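You operate a simulated robot arm through the tools that you are given. There is no shell and no other tool. Be economical: measure what you need, move in short steps, check, and stop when the job is done.

You are at the controls of a simulated robot arm. One attempt, no reset.

TASK
Shim the loose plate level and leave the spirit level on it.
Fine: The gauge window names the shim's colour. Raise the lifting lever, push that shim in, lower the lever; the other shims stay out, wheel and wheel lock stay as set, the level lies lengthwise with its bubble between the lines. Nothing is dropped, pinched or knocked over.

Only the result counts: the job must be done as asked and must still hold three seconds after the hand-in. Knocking over, shifting, dropping, spilling or breaking anything else fails it.

THE ROBOT
A 7-joint arm with a two-finger gripper, hanging from a carriage that runs on a rail from [-1.24, -0.001] to [1.24, 0.001] (x, y) and turns from -358 to 330 degrees about z. Base frame: it is fixed where the carriage stands at the start and does not move with it; the origin is on the floor, on the carriage's upright axis, x ahead of it, y to its left, z up. Readings come in m, degrees, newtons and seconds.
With the tool pointing down near the work surface it reaches from about 0.1 to 0.68 m from the robot's upright axis, wherever it stands. Its first joint turns from -143.0 to 143.0 degrees. Places, roughly: levelling wheel [0.6, -0.1, 0.4]; lifting lever [0.7, -0.2, 0.5]; top of the loose plate [0.9, -0.2, 0.5]; wheel lock [0.7, -0.2, 0.4]. Payload 1.37 kg.
The tool frame sits at the grasp point between the pads (the TCP): z along the fingers, y along the line on which they close. The tips reach 0.016 m beyond it. The gripper opens to 0.092 m. The gripper's body begins 0.074 m behind the TCP.
Orientation is that of the tool frame in the base frame, as [roll, pitch, yaw] about the fixed x, y, z axes, in that order (R = Rz(yaw) Ry(pitch) Rx(roll)). With the fingers straight down and closing along the base's y, the tool's x points along the base's -x, its y along +y and its z along -z.

THE INTERFACE
- The arm moves only by the tool servo_tool. Its argument "motion" is a list of rows, each a list of 7 numbers: the opening, from 0 (shut) to 1 (fully open), then the shift along the tool's x, y, z in units of 300 mm (1.0 is 300 mm), then the turn, a rotation vector about the tool's x, y, z in units of 120 degrees (1.0 is 120 degrees). In form: [[jaw, tx, ty, tz, ax, ay, az], ...]. A call has 1 to 10 rows; each row is the pose to reach, as a shift and turn from the pose commanded when the call began, along the tool's axes at that moment. A call with a number of a shift or a turn outside -1 to 1 is refused whole. Each row takes 0.2 s and may step no farther than 0.05 m and 8.6 degrees from the row before; otherwise, or with a gripper value out of range, the whole call is refused. A pose out of reach is approached as far as the arm can. The call stops where the force on the tool passes 40 N (or 10 N more than at its start, if that is more) or the arm is blocked; 0.2 s more then pass. Each finger halts on what it meets, pressing with about 26 N; the grip force reading is that of the motor and also rises with nothing between the fingers. The clock runs only during rows and for 0.2 s after the last one: add rows that repeat a pose to give the fingers time. The reply holds the time, the measured pose of the TCP, the force on the tool along the base axes, the opening and the grip force, in the units named above and with some noise, with the torque about the TCP (base axes, N m) and any sound that the robot's microphone picked up.
- Cameras (640 x 400 px; columns grow to the right, rows downward): "scene" is now at [0.2805, -0.0236, 1.5103]; the picture's right is [-0.34, -0.94, 0.00], its down [-0.82, 0.30, -0.49] and it looks along [0.46, -0.17, -0.87] (base axes); focal length 267 px, centre (320, 200). "wrist" rides on the gripper at [0.071, 0.019, -0.111] in the tool frame; the picture's right is [-0.26, 0.96, 0.00], its down [-0.78, -0.21, -0.59] and it looks along [-0.57, -0.15, 0.81] (tool axes); focal length 280 px, centre (320, 200). There is no depth. A picture from a camera that has moved, and an enlarged one, comes with that camera's place and axes in the base frame and with its lens. The place of the scene camera against the robot may be out by one fixed shift of up to 0.012 m in any direction.
- get_image(camera): a new picture of that camera. The clock stands still meanwhile.
- slide_trunk(by): slides the trunk up (or, below 0, down) by that many m; the arm and the scene camera ride with it, the base frame stays. It gives what a move gives, with no picture.
- roll_base(legs): drives the robot by 1 to 6 legs, each [ahead, left, turn to the left] in m, m and degrees, along the robot's own axes; the way and the turn of a leg run together, so that a leg with both is an arc; at most 1.5 m and 180 degrees a leg. The arm and the cameras ride along, it lands a little off, and it stops where it bumps. It keeps to its track: a leg is cut to what the track allows. It gives what a move gives.
- aim_head(pan, tilt): turns the head with the scene camera to pan (to the left, within 155 degrees either way) and tilt (down, from -29 to 69), counted from straight ahead of the robot. It gives what a move gives.
- inspect(camera, box): a new picture of the part [left, top, right, bottom] of that camera's present view, enlarged. The clock stands still meanwhile.
- hand_in(): hands the job in; it is judged then, once.

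Work in short steps. Places have to be worked out from the pictures, the camera data and where the tool is seen: move nearer, look again, correct. Check each grasp and each placing, and mend what went wrong. You have 120 turns and 90 pictures in all, those below and enlarged ones among them. Open the gripper and draw the arm clear of the work before you hand the job in, unless the task says otherwise; then end with one line.

The tools are called after "Call:" as a command line: name --pt "numbers of a row" for each row, then --argument value for the rest, lists and objects as JSON in quotes. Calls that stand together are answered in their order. servo_tool: Moves the arm, as the interface text tells. Its arguments: {"type":"object","properties":{"motion":{"type":"array"}},"required":["motion"]} The other tools are called the same way: slide_trunk (by) slides the trunk up or down; roll_base (legs) drives the base; aim_head (pan, tilt) turns the head that bears the scene camera; get_image (camera) takes a picture; inspect (camera, box) takes an enlarged picture of a part of a camera's view; hand_in () hands the job in.

At the start:

```text
time: 0.0
tool_pos: [0.6595, 0.0739, 0.7188]
orientation: [179.9, 0.0, 180.0]
force: [0.7, -0.2, -0.3]
moment: [0.01, 0.03, 0.0]
finger_gap: 0.0918
finger_force: 0.0
trunk travel left (down, up): [-0.167, 0.414]
robot x, y, heading: [0.0045, -0.0009, 0.1]
head pan, tilt: [-20.2, 60.5]
```

scene: 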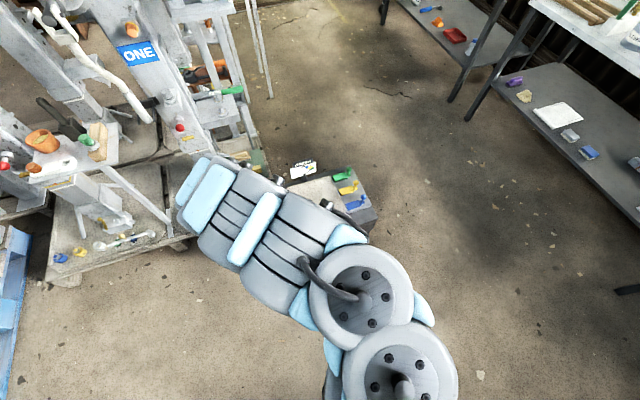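
wrist: 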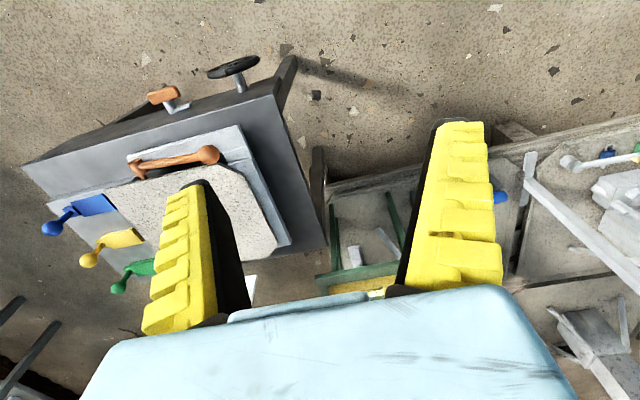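

I'll look more closely at the bench from both cameras first.

Call:
inspect --camera "wrist" --box '[0, 40, 340, 310]'

Call:
inspect --camera "scene" --box '[220, 130, 400, 250]'

```text
1.48 times, centred on (170, 175) of wrist
camera zoom: at [0.5888, 0.0941, 0.8294], right [0.26, 0.96, 0.0], down [0.78, -0.21, 0.59], along [0.57, -0.15, -0.81], focal length 415 px, centre (542, 237)
```

zoom: 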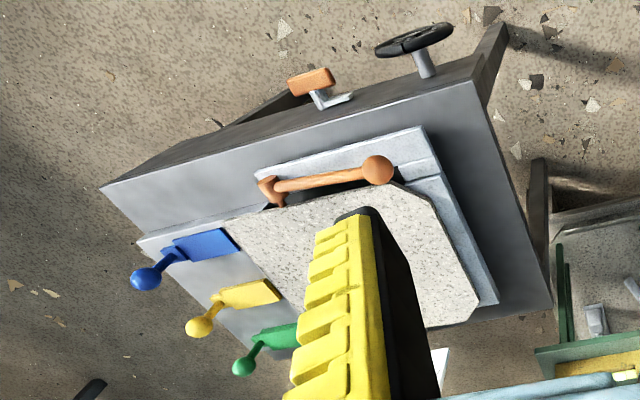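

```text
3.33 times, centred on (310, 190) of scene
camera zoom: at [0.2805, -0.0236, 1.5103], right [-0.34, -0.94, 0.0], down [-0.82, 0.3, -0.49], along [0.46, -0.17, -0.87], focal length 890 px, centre (353, 233)
```

zoom: 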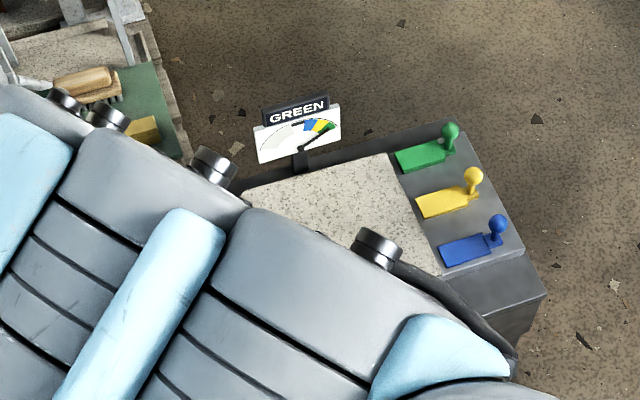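

The gauge says GREEN. I pull the arm back toward the robot for an unobstructed view, to find the spirit level.

Call:
servo_tool --pt "1 0.16 0 0 0 0 0" --pt "1 0.32 0 0 0 0 0" --pt "1 0.48 0 0 0 0 0" --pt "1 0.64 0 0 0 0 0" --pt "1 0.8 0 0 0 0 0" --pt "1 0.9 -0.12 0 0 0 0" --pt "1 0.95 -0.28 0 0 0 0" --pt "1 0.95 -0.44 0 0 0 0" --pt "1 0.95 -0.6 0 0 0 0" --pt "1 0.95 -0.76 0 0 0 0"

Call:
get_image --camera "scene"

Call:
get_image --camera "wrist"

```text
refused: row 7 steps farther than a row can; nothing moved
```

```text
85 pictures are left
camera scene: at [0.2805, -0.0236, 1.5103], right [-0.34, -0.94, 0.0], down [-0.82, 0.3, -0.49], along [0.46, -0.17, -0.87], focal length 267 px, centre (320, 200)
```

scene: 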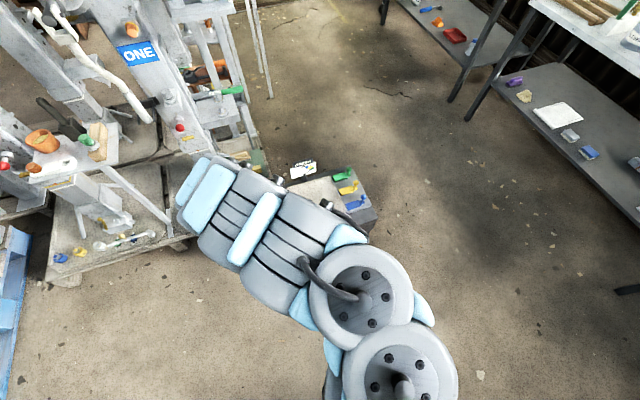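

```text
84 pictures are left
camera wrist: at [0.5888, 0.0941, 0.8294], right [0.26, 0.96, 0.0], down [0.78, -0.21, 0.59], along [0.57, -0.15, -0.81], focal length 280 px, centre (320, 200)
```

wrist: 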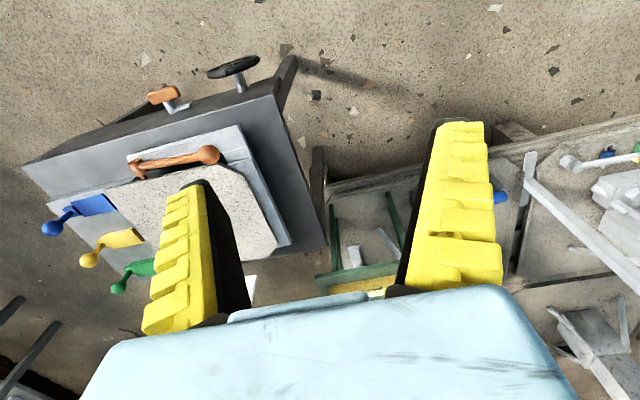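

One row was too long; I correct the step and do it again, checking before taking pictures.

Call:
servo_tool --pt "1 0.16 0 0 0 0 0" --pt "1 0.32 0 0 0 0 0" --pt "1 0.48 0 0 0 0 0" --pt "1 0.64 0 0 0 0 0" --pt "1 0.8 0 0 0 0 0" --pt "1 0.9 -0.12 0 0 0 0" --pt "1 0.95 -0.25 0 0 0 0" --pt "1 0.95 -0.4 0 0 0 0" --pt "1 0.95 -0.55 0 0 0 0" --pt "1 0.95 -0.7 0 0 0 0"

```text
time: 2.2
tool_pos: [0.5954, -0.2278, 0.706]
orientation: [179.6, -0.9, -180.0]
force: [-0.2, -0.4, 0.5]
moment: [0.03, 0.01, 0.0]
finger_gap: 0.092
finger_force: 0.1
out of reach, approached as far as the arm can: row 1, 2, 3, 4, 5, 6, 7, 8, 9, 10
trunk travel left (down, up): [-0.167, 0.414]
robot x, y, heading: [0.0008, -0.0029, -0.1]
head pan, tilt: [-20.2, 60.5]
```

The arm could not retract but moved sideways. I look from here.

Call:
get_image --camera "scene"

Call:
get_image --camera "wrist"

```text
83 pictures are left
camera scene: at [0.28, -0.0242, 1.5102], right [-0.34, -0.94, 0.0], down [-0.82, 0.3, -0.49], along [0.46, -0.17, -0.87], focal length 267 px, centre (320, 200)
```

scene: 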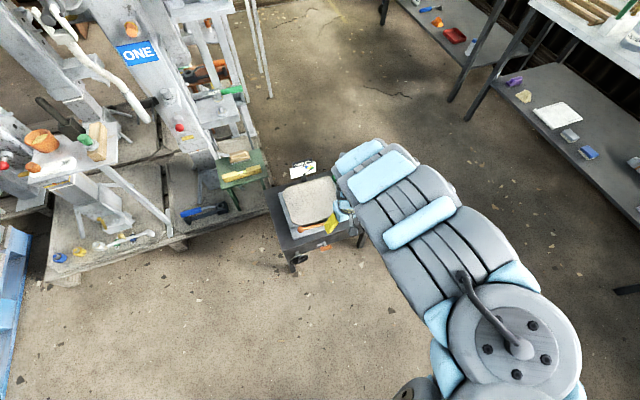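

```text
82 pictures are left
camera wrist: at [0.526, -0.2095, 0.8184], right [0.26, 0.97, 0.0], down [0.79, -0.21, 0.58], along [0.56, -0.15, -0.82], focal length 280 px, centre (320, 200)
```

wrist: 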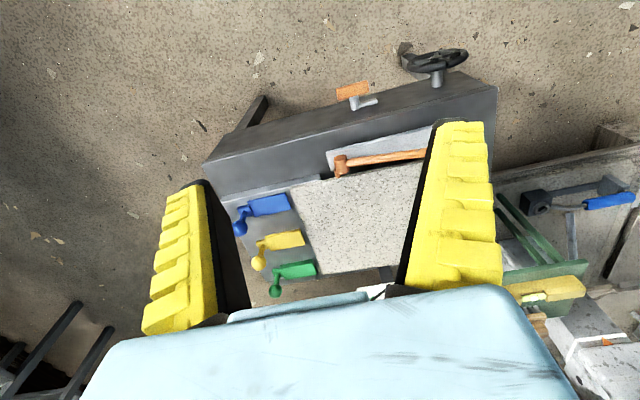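

The yellow bar on the green stand left of the bench looks like the spirit level. I enlarge it and the bench.

Call:
inspect --camera "scene" --box '[200, 130, 360, 270]'

Call:
inspect --camera "wrist" --box '[440, 150, 640, 350]'

```text
2.86 times, centred on (280, 200) of scene
camera zoom: at [0.28, -0.0242, 1.5102], right [-0.34, -0.94, 0.0], down [-0.82, 0.3, -0.49], along [0.46, -0.17, -0.87], focal length 763 px, centre (434, 200)
```

zoom: 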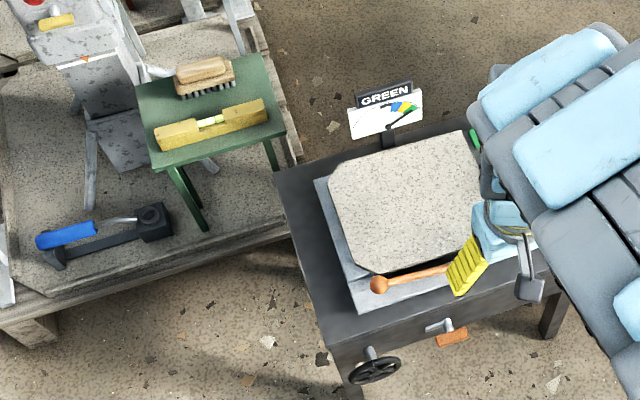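

```text
2.00 times, centred on (540, 250) of wrist
camera zoom: at [0.526, -0.2095, 0.8184], right [0.26, 0.97, 0.0], down [0.79, -0.21, 0.58], along [0.56, -0.15, -0.82], focal length 561 px, centre (-120, 100)
```

zoom: 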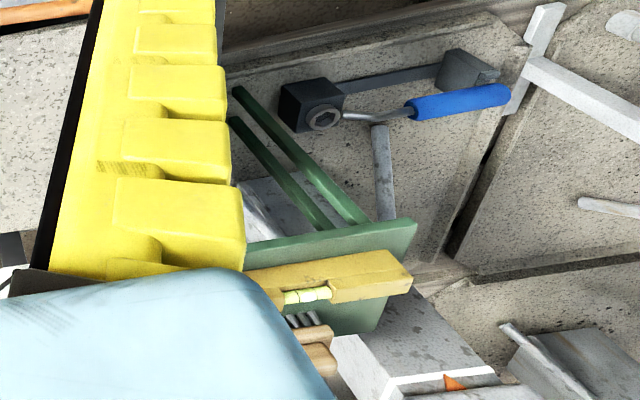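

The level is near (1.05, 0.07, 0.50), the plate near (0.85, -0.2), and the shims on its right, near y=-0.4. I raise the trunk and move the carriage ahead so that all of it lies in reach.

Call:
slide_trunk --by 0.15

Call:
roll_base --legs '[[0.35, 0, 0]]'

Call:
get_image --camera "scene"

Call:
get_image --camera "wrist"

```text
time: 4.0
tool_pos: [0.5962, -0.2267, 0.8548]
orientation: [179.6, -0.7, -180.0]
force: [-0.1, -1.1, -0.2]
moment: [-0.01, -0.01, 0.01]
finger_gap: 0.0919
finger_force: 0.1
trunk travel left (down, up): [-0.317, 0.264]
robot x, y, heading: [0.0025, 0.0015, 0.1]
head pan, tilt: [-20.2, 60.5]
```

```text
time: 6.2
tool_pos: [0.943, -0.2274, 0.8559]
orientation: [179.7, -0.8, 180.0]
force: [0.0, -0.1, 0.5]
moment: [0.0, 0.02, 0.01]
finger_gap: 0.092
finger_force: 0.1
trunk travel left (down, up): [-0.317, 0.264]
robot x, y, heading: [0.3477, -0.0025, -0.1]
head pan, tilt: [-20.2, 60.5]
```

```text
79 pictures are left
camera scene: at [0.6262, -0.0237, 1.6603], right [-0.35, -0.94, 0.0], down [-0.82, 0.3, -0.49], along [0.46, -0.17, -0.87], focal length 267 px, centre (320, 200)
```

scene: 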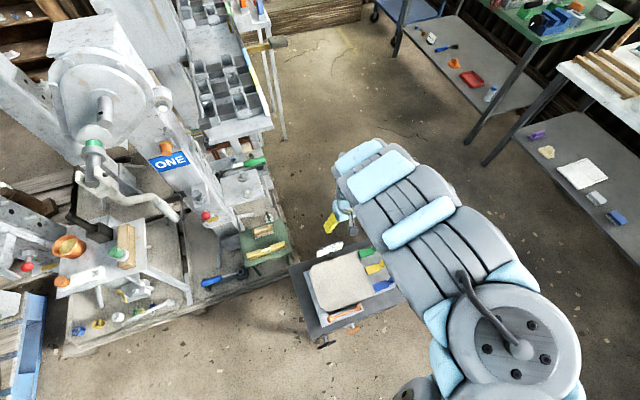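

```text
78 pictures are left
camera wrist: at [0.8729, -0.2076, 0.9685], right [0.26, 0.96, 0.0], down [0.79, -0.22, 0.58], along [0.56, -0.15, -0.82], focal length 280 px, centre (320, 200)
```

wrist: 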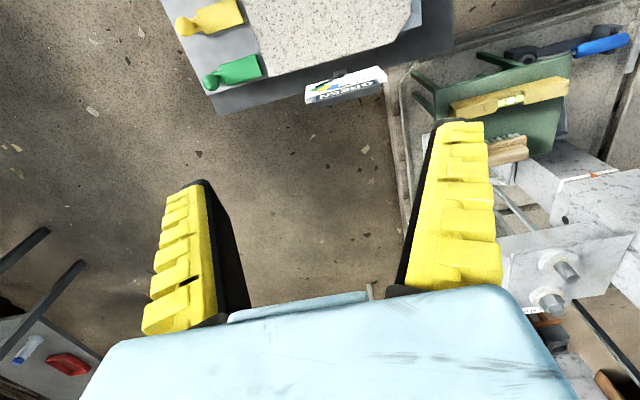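

I draw the tool back over the bench's near side so the wrist camera sees the lever, the wheel and the shims.

Call:
servo_tool --pt "1 0.15 0 0.0 0 0 0" --pt "1 0.3 0 0 0 0 0" --pt "1 0.45 0 0 0 0 0" --pt "1 0.6 0 0 0 0 0" --pt "1 0.75 0 0 0 0 0" --pt "1 0.75 0 0 0 0 0"

Call:
get_image --camera "wrist"

```text
time: 7.6
tool_pos: [0.8929, -0.3143, 0.8563]
orientation: [179.7, -0.7, -180.0]
force: [0.5, -0.8, -0.6]
moment: [0.01, 0.01, 0.0]
finger_gap: 0.0918
finger_force: 0.0
out of reach, approached as far as the arm can: row 1, 2, 3, 4, 5, 6
trunk travel left (down, up): [-0.317, 0.264]
robot x, y, heading: [0.3466, 0.0004, 0.3]
head pan, tilt: [-20.2, 60.5]
```

```text
77 pictures are left
camera wrist: at [0.8231, -0.2957, 0.9686], right [0.26, 0.96, 0.0], down [0.79, -0.22, 0.58], along [0.56, -0.15, -0.82], focal length 280 px, centre (320, 200)
```

wrist: 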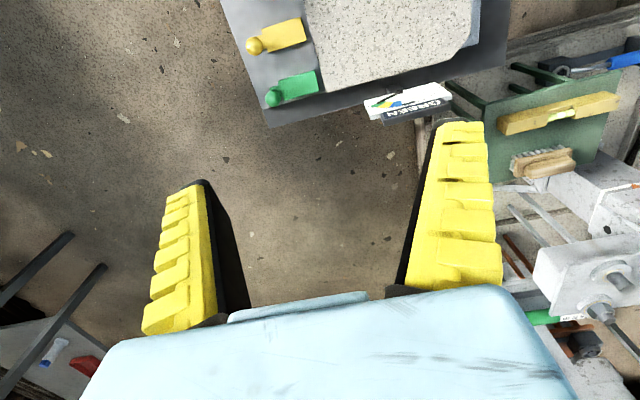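

The arm's inner reach is limited when the hand is high, so I raise the trunk and lower the hand relative to it.

Call:
slide_trunk --by 0.2

Call:
servo_tool --pt "1 0 0 0.16 0 0 0" --pt "1 0 0 0.32 0 0 0" --pt "1 0 0 0.48 0 0 0" --pt "1 0 0 0.64 0 0 0" --pt "1 0 0 0.8 0 0 0" --pt "1 0.15 0.05 0.8 0 0 0" --pt "1 0.3 0.1 0.8 0 0 0" --pt "1 0.45 0.15 0.8 0 0 0" --pt "1 0.6 0.2 0.8 0 0 0"

Call:
get_image --camera "wrist"

Call:
get_image --camera "scene"

```text
time: 9.8
tool_pos: [0.8919, -0.3152, 1.0568]
orientation: [179.6, -0.9, 180.0]
force: [0.2, 0.3, 0.2]
moment: [-0.01, 0.0, 0.0]
finger_gap: 0.092
finger_force: 0.0
trunk travel left (down, up): [-0.517, 0.064]
robot x, y, heading: [0.346, 0.0005, 0.2]
head pan, tilt: [-20.2, 60.5]
```

```text
time: 12.0
tool_pos: [0.7701, -0.1564, 0.8118]
orientation: [179.3, -2.1, -161.0]
force: [-0.8, 1.0, -0.4]
moment: [-0.03, -0.01, -0.01]
finger_gap: 0.0917
finger_force: 0.0
trunk travel left (down, up): [-0.517, 0.064]
robot x, y, heading: [0.3431, -0.0034, 0.0]
head pan, tilt: [-20.2, 60.5]
stopped in row 9: the arm was blocked; the commanded pose is now the measured one
```

```text
76 pictures are left
camera wrist: at [0.7012, -0.1598, 0.9264], right [-0.06, 1.0, 0.0], down [0.83, 0.05, 0.56], along [0.56, 0.04, -0.83], focal length 280 px, centre (320, 200)
```

wrist: 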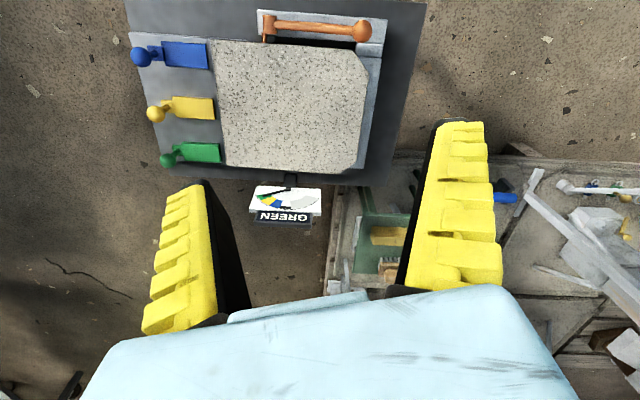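

```text
75 pictures are left
camera scene: at [0.626, -0.0234, 1.8602], right [-0.34, -0.94, 0.0], down [-0.82, 0.3, -0.49], along [0.46, -0.17, -0.87], focal length 267 px, centre (320, 200)
```

scene: 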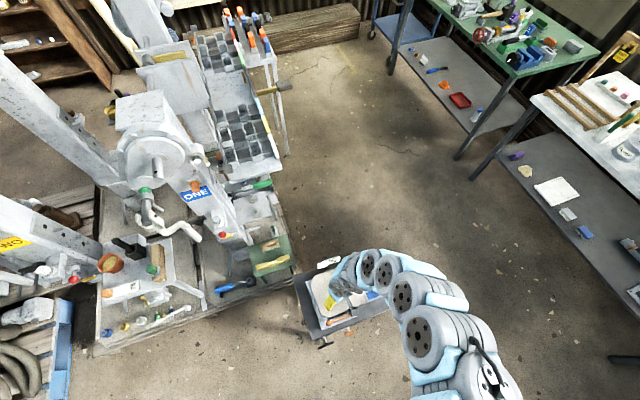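

Excellent view. Triangulated: green knob (0.934, -0.410, 0.483), blue knob (0.768, -0.402, 0.49), bench yaw about -2.7°. I enlarge the lever, plate and shims.

Call:
inspect --camera "wrist" --box '[120, 0, 420, 230]'

Call:
inspect --camera "wrist" --box '[240, 0, 400, 70]'

Call:
inspect --camera "wrist" --box '[120, 80, 260, 180]'

```text
1.74 times, centred on (270, 115) of wrist
camera zoom: at [0.7012, -0.1598, 0.9264], right [-0.06, 1.0, 0.0], down [0.83, 0.05, 0.56], along [0.56, 0.04, -0.83], focal length 488 px, centre (407, 348)
```

zoom: 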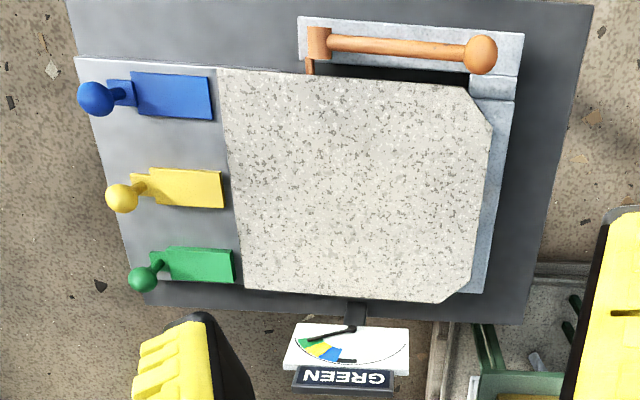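

```text
4.00 times, centred on (320, 35) of wrist
camera zoom: at [0.7012, -0.1598, 0.9264], right [-0.06, 1.0, 0.0], down [0.83, 0.05, 0.56], along [0.56, 0.04, -0.83], focal length 1122 px, centre (320, 860)
```

zoom: 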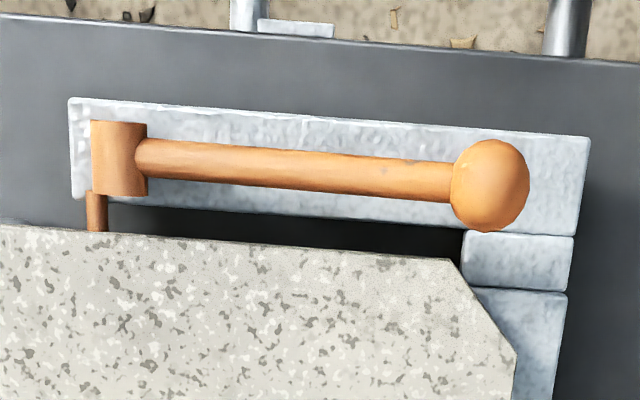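

```text
4.00 times, centred on (190, 130) of wrist
camera zoom: at [0.7012, -0.1598, 0.9264], right [-0.06, 1.0, 0.0], down [0.83, 0.05, 0.56], along [0.56, 0.04, -0.83], focal length 1122 px, centre (840, 480)
```

zoom: 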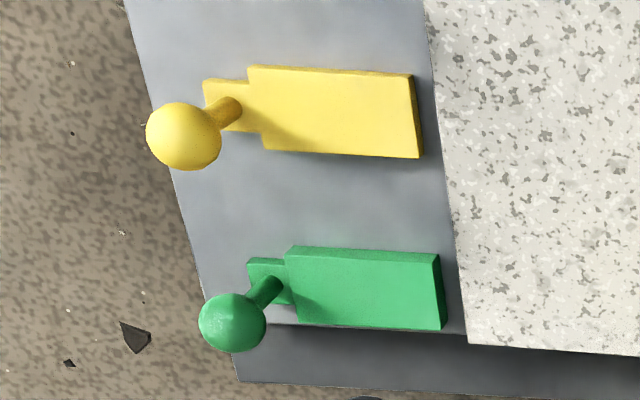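

The plate top is at z≈0.453 and the lever ball at (0.720, -0.098, 0.481), with its pivot near (0.726, -0.224). I turn the gripper to close along the lever's pivot axis and go above the ball.

Call:
servo_tool --pt "1 0.01 0.02 0.08 0 0 -0.063" --pt "1 0.02 0.04 0.16 0 0 -0.126" --pt "1 0.03 0.07 0.24 0 0 -0.189" --pt "1 0.04 0.1 0.32 0 0 -0.252" --pt "1 0.05 0.13 0.4 0 0 -0.315" --pt "1 0.06 0.16 0.48 0 0 -0.378" --pt "1 0.07 0.19 0.56 0 0 -0.441" --pt "1 0.08 0.22 0.62 0 0 -0.504" --pt "1 0.095 0.237 0.66 0 0 -0.569" --pt "1 0.095 0.237 0.66 0 0 -0.569"

Call:
get_image --camera "wrist"

```text
time: 14.2
tool_pos: [0.7058, -0.097, 0.6327]
orientation: [177.7, -0.2, -92.9]
force: [-4.0, 3.0, -1.2]
moment: [-0.27, -0.4, 0.0]
finger_gap: 0.092
finger_force: 0.0
out of reach, approached as far as the arm can: row 8, 9, 10
trunk travel left (down, up): [-0.517, 0.064]
robot x, y, heading: [0.3487, 0.0047, 0.0]
head pan, tilt: [-20.2, 60.5]
```

```text
71 pictures are left
camera wrist: at [0.687, -0.1659, 0.7441], right [-0.95, 0.31, 0.04], down [0.27, 0.77, 0.58], along [0.15, 0.56, -0.81], focal length 280 px, centre (320, 200)
```

wrist: 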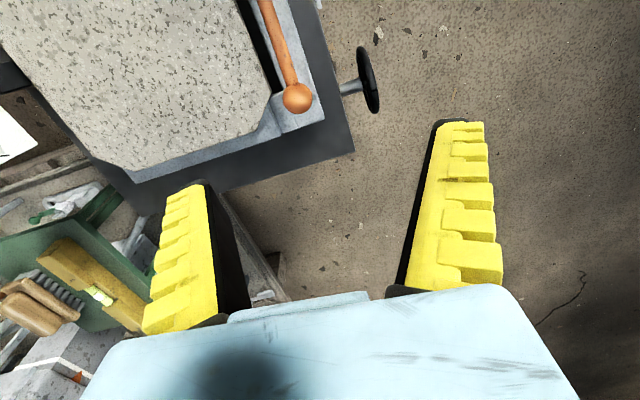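

The ball is confirmed at (0.720, -0.100). There is a small steady force, so I check with the scene camera whether the arm touches something.

Call:
get_image --camera "scene"

Call:
servo_tool --pt "1 0 0 -0.05 0 0 0" --pt "1 0 0 -0.05 0 0 0"

```text
70 pictures are left
camera scene: at [0.626, -0.0231, 1.86], right [-0.34, -0.94, 0.0], down [-0.82, 0.3, -0.49], along [0.46, -0.17, -0.87], focal length 267 px, centre (320, 200)
```

scene: 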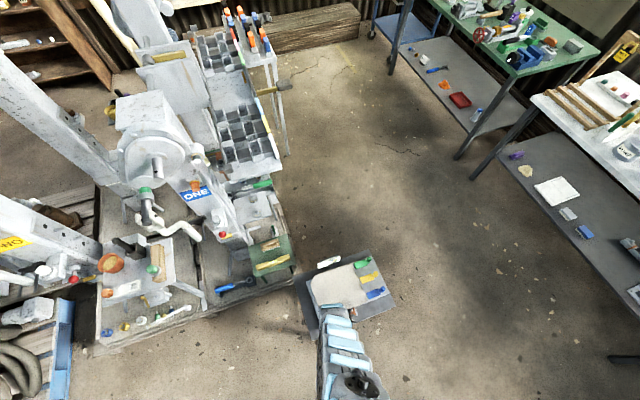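

```text
time: 14.8
tool_pos: [0.7071, -0.0968, 0.6475]
orientation: [177.6, -0.1, -92.8]
force: [0.0, 0.5, 0.6]
moment: [-0.03, -0.02, 0.0]
finger_gap: 0.0918
finger_force: 0.0
trunk travel left (down, up): [-0.517, 0.064]
robot x, y, heading: [0.3467, 0.0001, 0.1]
head pan, tilt: [-20.2, 60.5]
```

The force is gone; it was just the reach limit with the trunk high. I level the tool, align over the ball, then lower the trunk.

Call:
servo_tool --pt "1 0.008 -0.043 0 0.02 0 0" --pt "1 0.008 -0.043 0 0.02 0 0"

Call:
slide_trunk --by -0.1

Call:
get_image --camera "wrist"

```text
time: 15.4
tool_pos: [0.7215, -0.1012, 0.6488]
orientation: [-179.8, -0.2, -92.8]
force: [0.2, 0.8, -0.1]
moment: [-0.01, -0.02, 0.02]
finger_gap: 0.0921
finger_force: 0.0
trunk travel left (down, up): [-0.517, 0.064]
robot x, y, heading: [0.3432, -0.0009, 0.0]
head pan, tilt: [-20.2, 60.5]
```

```text
time: 16.7
tool_pos: [0.7205, -0.1013, 0.5481]
orientation: [-179.7, -0.2, -92.8]
force: [0.0, 0.0, 0.4]
moment: [-0.03, 0.01, -0.04]
finger_gap: 0.0919
finger_force: 0.2
trunk travel left (down, up): [-0.417, 0.164]
robot x, y, heading: [0.3458, 0.0005, 0.0]
head pan, tilt: [-20.2, 60.5]
```

```text
69 pictures are left
camera wrist: at [0.6979, -0.1701, 0.6586], right [-0.95, 0.31, 0.0], down [0.25, 0.77, 0.59], along [0.18, 0.56, -0.81], focal length 280 px, centre (320, 200)
```

wrist: 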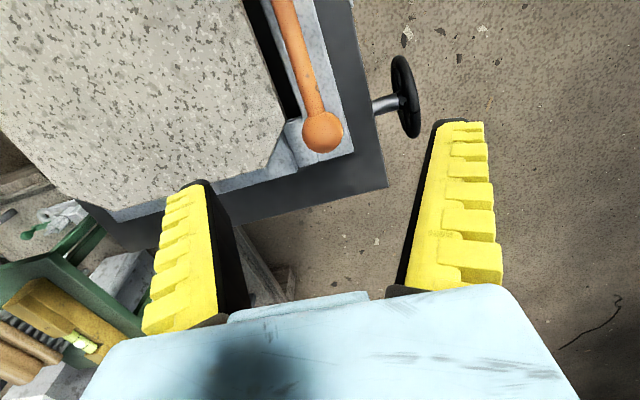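

Aligned within 2 mm. I descend over the ball to z≈0.483.

Call:
servo_tool --pt "1 0 0.004 0.11 0 0 0" --pt "1 0 0.004 0.215 0 0 0" --pt "1 0 0.004 0.215 0 0 0"

Call:
servo_tool --pt "0.6 0 0 0 0 0 0" --pt "0.3 0 0 0 0 0 0" --pt "0.1 0 0 0 0 0 0" --pt "0.1 0 0 0 0 0 0"

Call:
get_image --camera "wrist"

```text
time: 17.5
tool_pos: [0.7165, -0.1004, 0.5312]
orientation: [-179.9, -0.1, -92.9]
force: [-1.2, 0.3, -0.3]
moment: [-0.05, 0.04, -0.03]
finger_gap: 0.0919
finger_force: 0.0
out of reach, approached as far as the arm can: row 1, 2, 3
trunk travel left (down, up): [-0.417, 0.164]
robot x, y, heading: [0.3468, -0.0026, -0.1]
head pan, tilt: [-20.2, 60.5]
```

```text
time: 18.5
tool_pos: [0.7184, -0.0994, 0.5318]
orientation: [-179.8, -0.2, -92.8]
force: [0.2, -0.1, 0.0]
moment: [0.0, -0.02, -0.02]
finger_gap: 0.0139
finger_force: 3.3
trunk travel left (down, up): [-0.417, 0.164]
robot x, y, heading: [0.347, -0.0036, -0.1]
head pan, tilt: [-20.2, 60.5]
```

```text
68 pictures are left
camera wrist: at [0.6944, -0.169, 0.6436], right [-0.95, 0.31, 0.0], down [0.25, 0.77, 0.59], along [0.18, 0.56, -0.81], focal length 280 px, centre (320, 200)
```

wrist: 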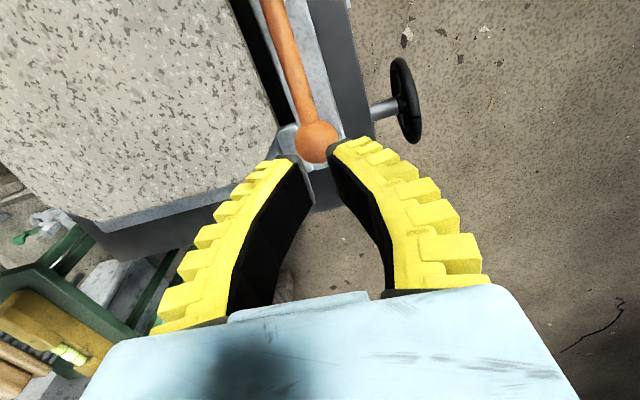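

Still at the downward limit. I reopen, rise, and lower the trunk more so there is working margin.

Call:
servo_tool --pt "0.4 0 0 -0.05 0 0 0" --pt "0.8 0 0 -0.2 0 0 0" --pt "1 0 0 -0.35 0 0 0" --pt "1 0 -0.004 -0.5 0 0 0" --pt "1 0 -0.004 -0.5 0 0 0"

Call:
slide_trunk --by -0.16

```text
time: 19.7
tool_pos: [0.7183, -0.1005, 0.604]
orientation: [-179.8, -0.3, -92.9]
force: [0.1, 0.3, -0.2]
moment: [0.02, 0.04, 0.02]
finger_gap: 0.0921
finger_force: 0.0
out of reach, approached as far as the arm can: row 3, 4, 5
trunk travel left (down, up): [-0.417, 0.164]
robot x, y, heading: [0.3429, -0.002, 0.3]
head pan, tilt: [-20.2, 60.5]
```

```text
time: 21.1
tool_pos: [0.7171, -0.1006, 0.4681]
orientation: [180.0, -0.1, -92.8]
force: [-8.1, 3.0, 41.6]
moment: [0.22, -2.49, 0.41]
finger_gap: 0.0924
finger_force: 0.1
trunk travel left (down, up): [-0.28, 0.301]
robot x, y, heading: [0.3488, 0.0007, -0.1]
head pan, tilt: [-20.2, 60.5]
stopped: the force on the tool passed its limit at 238 N (the readings are from after the stop); the commanded pose is now the measured one
```

I misjudged the drop and touched the plate (z≈0.452). I lift back at once and check nothing shifted.

Call:
slide_trunk --by 0.03

Call:
get_image --camera "wrist"

Call:
get_image --camera "scene"

```text
time: 21.9
tool_pos: [0.7183, -0.1004, 0.4974]
orientation: [180.0, -0.1, -92.7]
force: [-0.5, -0.3, -0.9]
moment: [-0.01, -0.01, -0.02]
finger_gap: 0.0917
finger_force: 0.1
trunk travel left (down, up): [-0.31, 0.271]
robot x, y, heading: [0.3437, -0.0013, 0.0]
head pan, tilt: [-20.2, 60.5]
```

```text
67 pictures are left
camera wrist: at [0.6944, -0.1695, 0.609], right [-0.95, 0.31, 0.0], down [0.25, 0.77, 0.59], along [0.18, 0.56, -0.81], focal length 280 px, centre (320, 200)
```

wrist: 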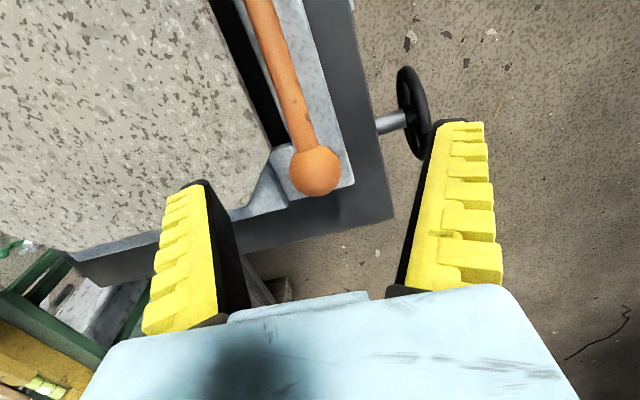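

```text
66 pictures are left
camera scene: at [0.626, -0.0235, 1.6528], right [-0.34, -0.94, 0.0], down [-0.82, 0.3, -0.49], along [0.46, -0.17, -0.87], focal length 267 px, centre (320, 200)
```

scene: 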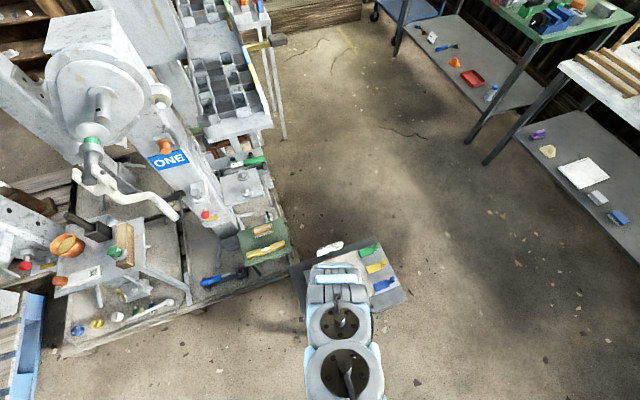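

All is intact. I go down the last 12 mm with small arm steps and close on the ball.

Call:
servo_tool --pt "1 0 -0.004 0.02 0 0 0" --pt "1 0 -0.004 0.043 0 0 0" --pt "0.6 0 -0.004 0.043 0 0 0" --pt "0.3 0 -0.004 0.043 0 0 0" --pt "0.1 0 -0.004 0.043 0 0 0" --pt "0.1 0 -0.004 0.043 0 0 0"

Call:
get_image --camera "wrist"

```text
time: 23.3
tool_pos: [0.7198, -0.101, 0.4853]
orientation: [-179.8, -0.1, -92.7]
force: [3.5, 0.8, -4.2]
moment: [0.09, -0.02, 0.0]
finger_gap: 0.0216
finger_force: 28.0
trunk travel left (down, up): [-0.31, 0.271]
robot x, y, heading: [0.3473, 0.0017, -0.1]
head pan, tilt: [-20.2, 60.5]
```

```text
65 pictures are left
camera wrist: at [0.6968, -0.1696, 0.5962], right [-0.95, 0.31, 0.0], down [0.25, 0.77, 0.59], along [0.18, 0.56, -0.81], focal length 280 px, centre (320, 200)
```

wrist: 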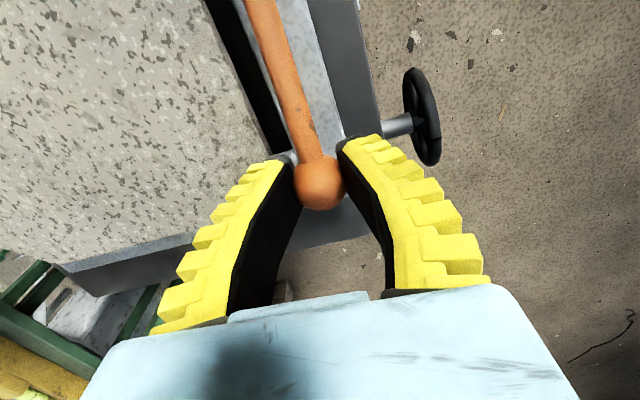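

The ball is gripped (28 N). I lift it along the lever's arc, about 30° at first.

Call:
servo_tool --pt "0.1 0.0016 0 -0.036 0 0 0" --pt "0.1 0.0063 0 -0.072 0 0 0" --pt "0.1 0.014 0 -0.107 0 0 0" --pt "0.1 0.025 0 -0.141 0 0 0" --pt "0.1 0.039 0 -0.175 0 0 0" --pt "0.1 0.055 0 -0.207 0 0 0"

Call:
get_image --camera "wrist"

```text
time: 24.7
tool_pos: [0.7196, -0.111, 0.5213]
orientation: [-177.9, -0.4, -92.7]
force: [23.5, -10.1, -10.3]
moment: [0.08, -0.03, 0.04]
finger_gap: 0.0128
finger_force: 27.7
out of reach, approached as far as the arm can: row 3, 4, 5, 6
trunk travel left (down, up): [-0.31, 0.271]
robot x, y, heading: [0.3456, 0.0003, -0.0]
head pan, tilt: [-20.2, 60.5]
```

```text
64 pictures are left
camera wrist: at [0.6926, -0.1784, 0.6317], right [-0.95, 0.3, -0.04], down [0.23, 0.77, 0.59], along [0.21, 0.55, -0.81], focal length 280 px, centre (320, 200)
```

wrist: 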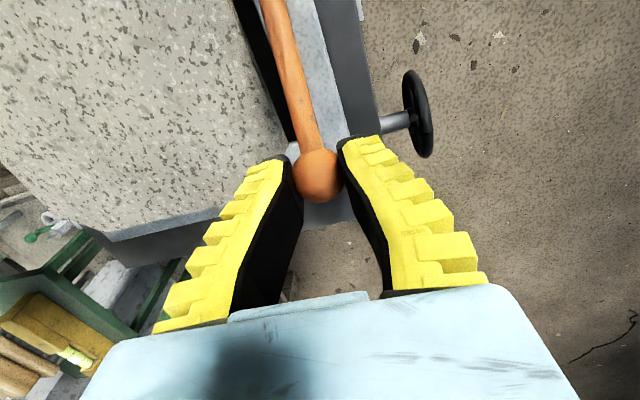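

The lever rises, but the arm is out of its vertical range here and the grip slips off at the tips. I lower it back, release, and reposition the carriage for more range.

Call:
servo_tool --pt "0.1 -0.01 0 0.035 0 0 0" --pt "0.1 -0.025 0 0.08 0 0 0" --pt "0.1 -0.035 0 0.12 0 0 0" --pt "0.1 -0.035 0 0.12 0 0 0"

```text
time: 25.7
tool_pos: [0.7185, -0.0997, 0.4859]
orientation: [-179.6, -0.3, -92.8]
force: [22.5, -9.5, 14.0]
moment: [-0.17, -0.34, -0.01]
finger_gap: 0.0192
finger_force: 28.1
trunk travel left (down, up): [-0.31, 0.271]
robot x, y, heading: [0.3447, -0.0011, -0.0]
head pan, tilt: [-20.2, 60.5]
```

Back at the rest position; now I open, lift by trunk, and check the lever stayed.

Call:
servo_tool --pt "0.3 0 0 0 0 0 0" --pt "0.6 0 0 0 0 0 0" --pt "1 0 0 0 0 0 0" --pt "1 0 0 0 0 0 0"

Call:
slide_trunk --by 0.12

Call:
roll_base --legs '[[-0.2, 0, 0]]'

Call:
get_image --camera "scene"

```text
time: 26.7
tool_pos: [0.7094, -0.0967, 0.4826]
orientation: [-180.0, 0.0, -92.7]
force: [-0.6, 0.7, -0.8]
moment: [-0.01, 0.02, 0.0]
finger_gap: 0.092
finger_force: 0.1
trunk travel left (down, up): [-0.31, 0.271]
robot x, y, heading: [0.3439, 0.0009, 0.2]
head pan, tilt: [-20.2, 60.5]
```

```text
time: 28.2
tool_pos: [0.7095, -0.0965, 0.6021]
orientation: [-179.9, -0.2, -92.7]
force: [-0.4, 0.5, -0.3]
moment: [0.02, 0.01, 0.02]
finger_gap: 0.092
finger_force: 0.1
trunk travel left (down, up): [-0.43, 0.151]
robot x, y, heading: [0.3432, -0.0008, 0.1]
head pan, tilt: [-20.2, 60.5]
```

```text
time: 29.8
tool_pos: [0.512, -0.0967, 0.6028]
orientation: [179.9, -0.3, -92.7]
force: [-0.4, 0.4, -0.7]
moment: [0.01, -0.01, -0.01]
finger_gap: 0.0919
finger_force: 0.1
trunk travel left (down, up): [-0.43, 0.151]
robot x, y, heading: [0.1473, -0.0009, 0.1]
head pan, tilt: [-20.2, 60.5]
```

```text
63 pictures are left
camera scene: at [0.4273, -0.0235, 1.7729], right [-0.34, -0.94, 0.0], down [-0.82, 0.3, -0.49], along [0.46, -0.17, -0.87], focal length 267 px, centre (320, 200)
```

scene: 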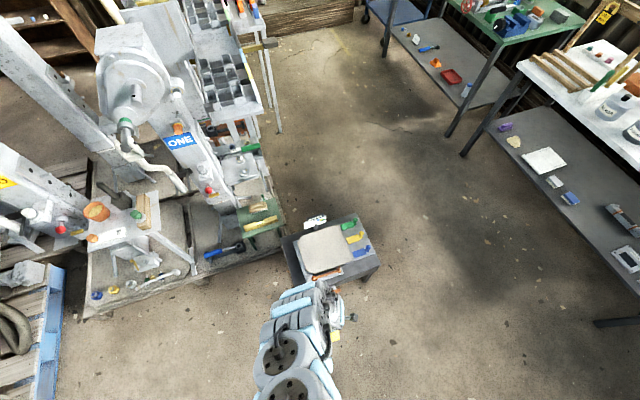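

The workable region is a thin shell about the shoulder; standing farther back gives more vertical range. I back off another 4 cm and swing the hand outward and up along that shell.

Call:
roll_base --legs '[[-0.04, 0, 0]]'

Call:
servo_tool --pt "1 0 -0.119 -0.06 0 0 0" --pt "1 -0.005 -0.228 -0.141 0 0 0" --pt "1 -0.01 -0.327 -0.227 0 0 0" --pt "1 -0.013 -0.425 -0.32 0 0 0" --pt "1 -0.016 -0.517 -0.42 0 0 0" --pt "1 -0.02 -0.604 -0.523 0 0 0" --pt "1 -0.023 -0.682 -0.63 0 0 0" --pt "1 -0.026 -0.757 -0.747 0 0 0" --pt "1 -0.029 -0.825 -0.867 0 0 0" --pt "1 -0.029 -0.825 -0.867 0 0 0"

```text
time: 30.6
tool_pos: [0.4714, -0.0966, 0.6023]
orientation: [180.0, -0.2, -92.7]
force: [0.4, -0.5, 0.2]
moment: [0.0, -0.02, -0.03]
finger_gap: 0.092
finger_force: 0.0
trunk travel left (down, up): [-0.43, 0.151]
robot x, y, heading: [0.1055, -0.0022, -0.0]
head pan, tilt: [-20.2, 60.5]
```

```text
time: 32.9
tool_pos: [0.7187, -0.097, 0.8627]
orientation: [-179.8, -0.1, -92.6]
force: [-0.7, -0.5, 0.4]
moment: [0.02, -0.03, -0.04]
finger_gap: 0.092
finger_force: 0.0
trunk travel left (down, up): [-0.43, 0.151]
robot x, y, heading: [0.1091, 0.0013, 0.0]
head pan, tilt: [-20.2, 60.5]
```

The model holds. I lower the trunk 0.315 m, which puts the hand at z≈0.548 above the ball.

Call:
slide_trunk --by -0.315

Call:
get_image --camera "wrist"

```text
time: 36.0
tool_pos: [0.7188, -0.0983, 0.5481]
orientation: [-179.8, -0.2, -92.6]
force: [0.6, -0.1, 0.2]
moment: [0.03, 0.03, 0.02]
finger_gap: 0.092
finger_force: 0.0
trunk travel left (down, up): [-0.115, 0.466]
robot x, y, heading: [0.1089, 0.002, -0.0]
head pan, tilt: [-20.2, 60.5]
```

```text
62 pictures are left
camera wrist: at [0.6958, -0.1671, 0.6592], right [-0.95, 0.31, 0.0], down [0.25, 0.77, 0.59], along [0.18, 0.56, -0.81], focal length 280 px, centre (320, 200)
```

wrist: 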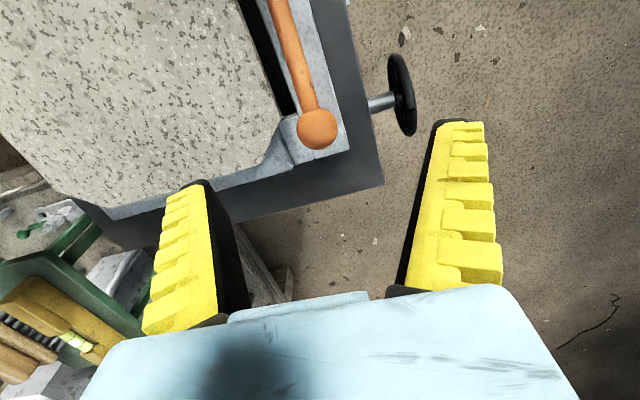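

Ball is aligned at (0.720, -0.099). This time I half-close first and go deeper (TCP z≈0.473) to grip at its middle.

Call:
servo_tool --pt "0.7 0 -0.003 0.1 0 0 0" --pt "0.5 0 -0.003 0.2 0 0 0" --pt "0.5 0 -0.003 0.248 0 0 0" --pt "0.5 0 -0.003 0.248 0 0 0"

Call:
get_image --camera "wrist"

```text
time: 37.0
tool_pos: [0.7191, -0.0983, 0.4747]
orientation: [-179.9, -0.2, -92.7]
force: [-1.1, 0.6, 3.8]
moment: [-0.03, -0.11, -0.02]
finger_gap: 0.0494
finger_force: 2.1
trunk travel left (down, up): [-0.115, 0.466]
robot x, y, heading: [0.1061, -0.003, 0.2]
head pan, tilt: [-20.2, 60.5]
```

```text
61 pictures are left
camera wrist: at [0.6967, -0.1674, 0.5858], right [-0.95, 0.31, 0.0], down [0.25, 0.77, 0.59], along [0.18, 0.56, -0.81], focal length 280 px, centre (320, 200)
```

wrist: 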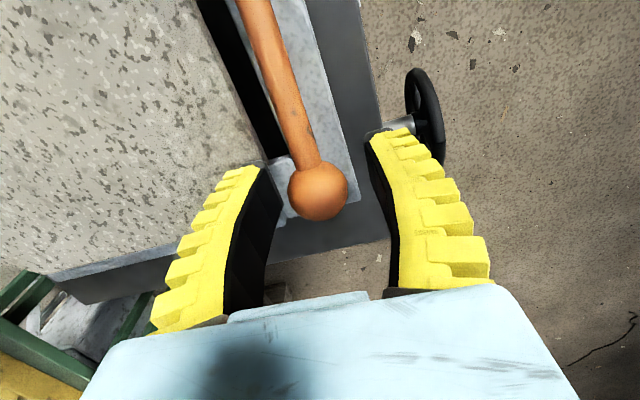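

There is a slight touch below, so I raise 3 mm and close on the ball.

Call:
servo_tool --pt "0.5 0 0 -0.01 0 0 0" --pt "0.3 0 0 -0.01 0 0 0" --pt "0.1 0 0 -0.01 0 0 0" --pt "0.1 0 0 -0.01 0 0 0" --pt "0.1 0 0 -0.01 0 0 0"

```text
time: 38.2
tool_pos: [0.7208, -0.0977, 0.4773]
orientation: [-179.8, -0.2, -92.7]
force: [3.9, -0.6, -5.8]
moment: [0.27, -0.02, 0.03]
finger_gap: 0.0191
finger_force: 27.7
trunk travel left (down, up): [-0.115, 0.466]
robot x, y, heading: [0.1063, 0.0001, 0.0]
head pan, tilt: [-20.2, 60.5]
```

Call:
inspect --camera "wrist" --box '[220, 100, 420, 250]'

```text
2.67 times, centred on (320, 175) of wrist
camera zoom: at [0.6972, -0.1673, 0.5884], right [-0.95, 0.31, 0.0], down [0.25, 0.77, 0.59], along [0.18, 0.56, -0.81], focal length 748 px, centre (320, 267)
```

zoom: 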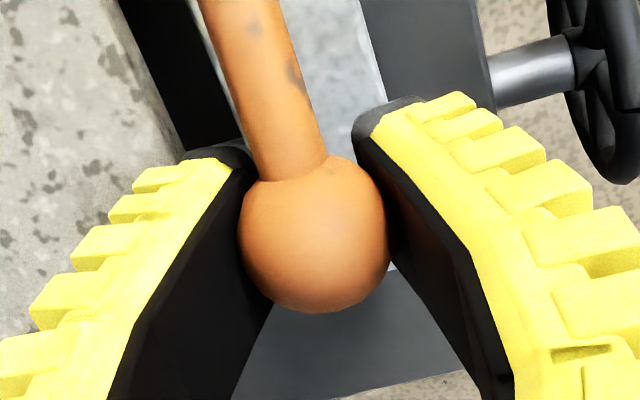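

The tips now cage the ball from below. I lift along the arc in small steps.

Call:
servo_tool --pt "0.1 0.0016 0 -0.036 0 0 0" --pt "0.1 0.0063 0 -0.072 0 0 0" --pt "0.1 0.014 0 -0.107 0 0 0" --pt "0.1 0.025 0 -0.141 0 0 0" --pt "0.1 0.025 0 -0.141 0 0 0"

Call:
get_image --camera "wrist"

```text
time: 39.4
tool_pos: [0.7197, -0.1132, 0.519]
orientation: [-179.8, -0.5, -92.6]
force: [10.0, -22.7, -20.9]
moment: [0.32, -0.03, -0.08]
finger_gap: 0.0139
finger_force: 27.7
trunk travel left (down, up): [-0.115, 0.466]
robot x, y, heading: [0.1051, -0.0001, 0.0]
head pan, tilt: [-20.2, 60.5]
```

```text
59 pictures are left
camera wrist: at [0.6969, -0.1819, 0.6316], right [-0.95, 0.31, 0.0], down [0.25, 0.77, 0.58], along [0.18, 0.55, -0.81], focal length 280 px, centre (320, 200)
```

wrist: 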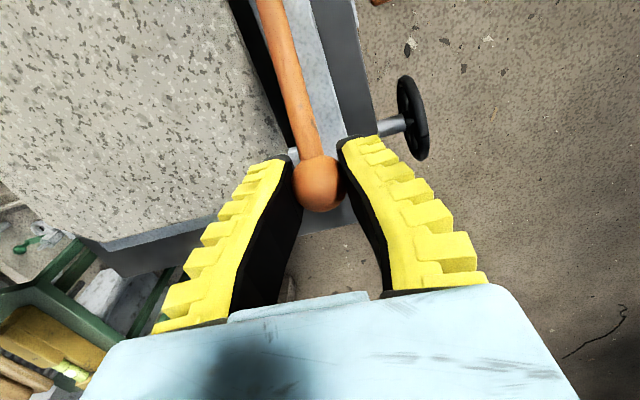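

The lever follows; the sideways pull shows the arc starts about 10° up, so I replan around a pivot at (y -0.224, z 0.456) and continue to about 50°.

Call:
servo_tool --pt "0.05 0.025 0 -0.01 0 0 0" --pt "0.05 0.045 0 -0.035 0 0 0" --pt "0.05 0.069 0 -0.063 0 0 0" --pt "0.05 0.095 0 -0.09 0 0 0" --pt "0.05 0.122 0 -0.115 0 0 0" --pt "0.05 0.122 0 -0.115 0 0 0"

Call:
get_image --camera "wrist"

```text
time: 40.8
tool_pos: [0.7195, -0.1372, 0.5548]
orientation: [-179.9, 0.0, -92.6]
force: [7.8, 13.1, 1.5]
moment: [0.37, -0.11, 0.09]
finger_gap: 0.0175
finger_force: 28.2
trunk travel left (down, up): [-0.115, 0.466]
robot x, y, heading: [0.1053, 0.0032, 0.1]
head pan, tilt: [-20.2, 60.5]
```

```text
58 pictures are left
camera wrist: at [0.6967, -0.2062, 0.6654], right [-0.95, 0.31, 0.0], down [0.25, 0.77, 0.59], along [0.18, 0.56, -0.81], focal length 280 px, centre (320, 200)
```

wrist: 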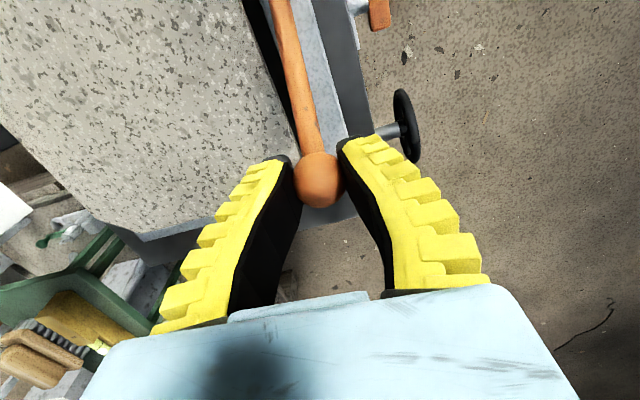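

Lever is at about 47°. I continue towards 65–70°, watching for an end stop.

Call:
servo_tool --pt "0.05 0.015 0 -0.025 0 0 0" --pt "0.05 0.048 0 -0.05 0 0 0" --pt "0.05 0.08 0 -0.07 0 0 0" --pt "0.05 0.112 0 -0.085 0 0 0" --pt "0.05 0.112 0 -0.085 0 0 0"

Call:
get_image --camera "wrist"

Call:
get_image --camera "scene"

```text
time: 42.0
tool_pos: [0.7192, -0.1711, 0.5801]
orientation: [-179.8, 0.1, -92.7]
force: [7.8, 15.1, 8.7]
moment: [0.57, -0.13, 0.01]
finger_gap: 0.0215
finger_force: 28.1
trunk travel left (down, up): [-0.115, 0.466]
robot x, y, heading: [0.1078, -0.0041, 0.1]
head pan, tilt: [-20.2, 60.5]
```

```text
57 pictures are left
camera wrist: at [0.6964, -0.2404, 0.6913], right [-0.95, 0.31, 0.0], down [0.25, 0.77, 0.59], along [0.18, 0.56, -0.81], focal length 280 px, centre (320, 200)
```

wrist: 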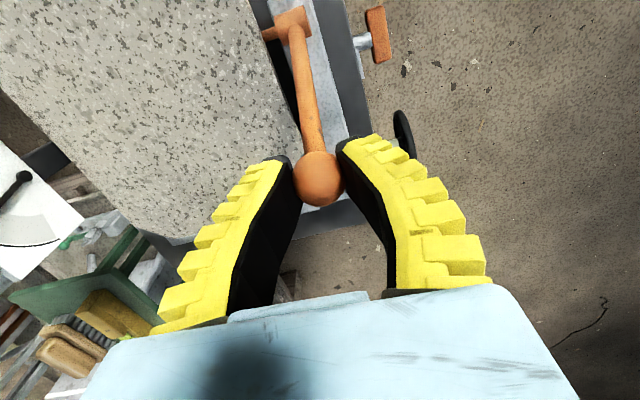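

```text
56 pictures are left
camera scene: at [0.3892, -0.0211, 1.4586], right [-0.34, -0.94, 0.0], down [-0.82, 0.3, -0.49], along [0.46, -0.17, -0.87], focal length 267 px, centre (320, 200)
```

scene: 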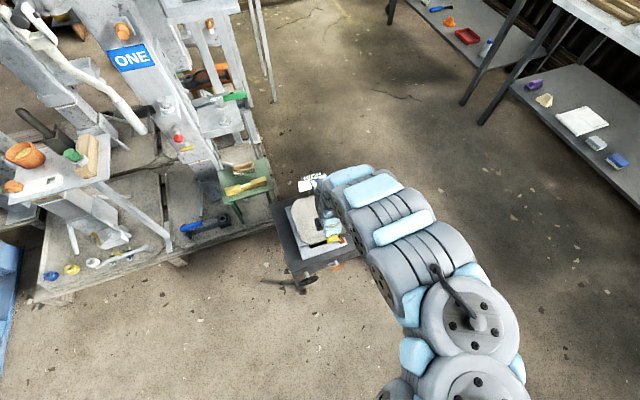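

Lever about 63°, pivot near y=-0.234. I continue toward 80–85° looking for a stop or detent.

Call:
servo_tool --pt "0.05 0.03 0 -0.018 0 0 0" --pt "0.05 0.06 0 -0.03 0 0 0" --pt "0.05 0.09 0 -0.038 0 0 0" --pt "0.05 0.13 0 -0.046 0 0 0" --pt "0.05 0.17 0 -0.052 0 0 0" --pt "0.05 0.17 0 -0.052 0 0 0"

Call:
get_image --camera "wrist"

```text
time: 43.4
tool_pos: [0.7194, -0.2242, 0.5971]
orientation: [-179.7, -0.1, -92.7]
force: [19.2, 10.2, 4.3]
moment: [0.59, -0.12, 0.01]
finger_gap: 0.0202
finger_force: 27.6
trunk travel left (down, up): [-0.115, 0.466]
robot x, y, heading: [0.1069, -0.0037, 0.1]
head pan, tilt: [-20.2, 60.5]
```

```text
55 pictures are left
camera wrist: at [0.6959, -0.2931, 0.7077], right [-0.95, 0.31, -0.01], down [0.24, 0.77, 0.59], along [0.18, 0.56, -0.81], focal length 280 px, centre (320, 200)
```

wrist: 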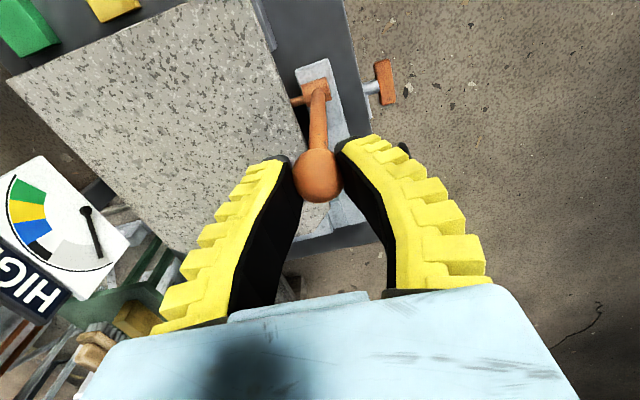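

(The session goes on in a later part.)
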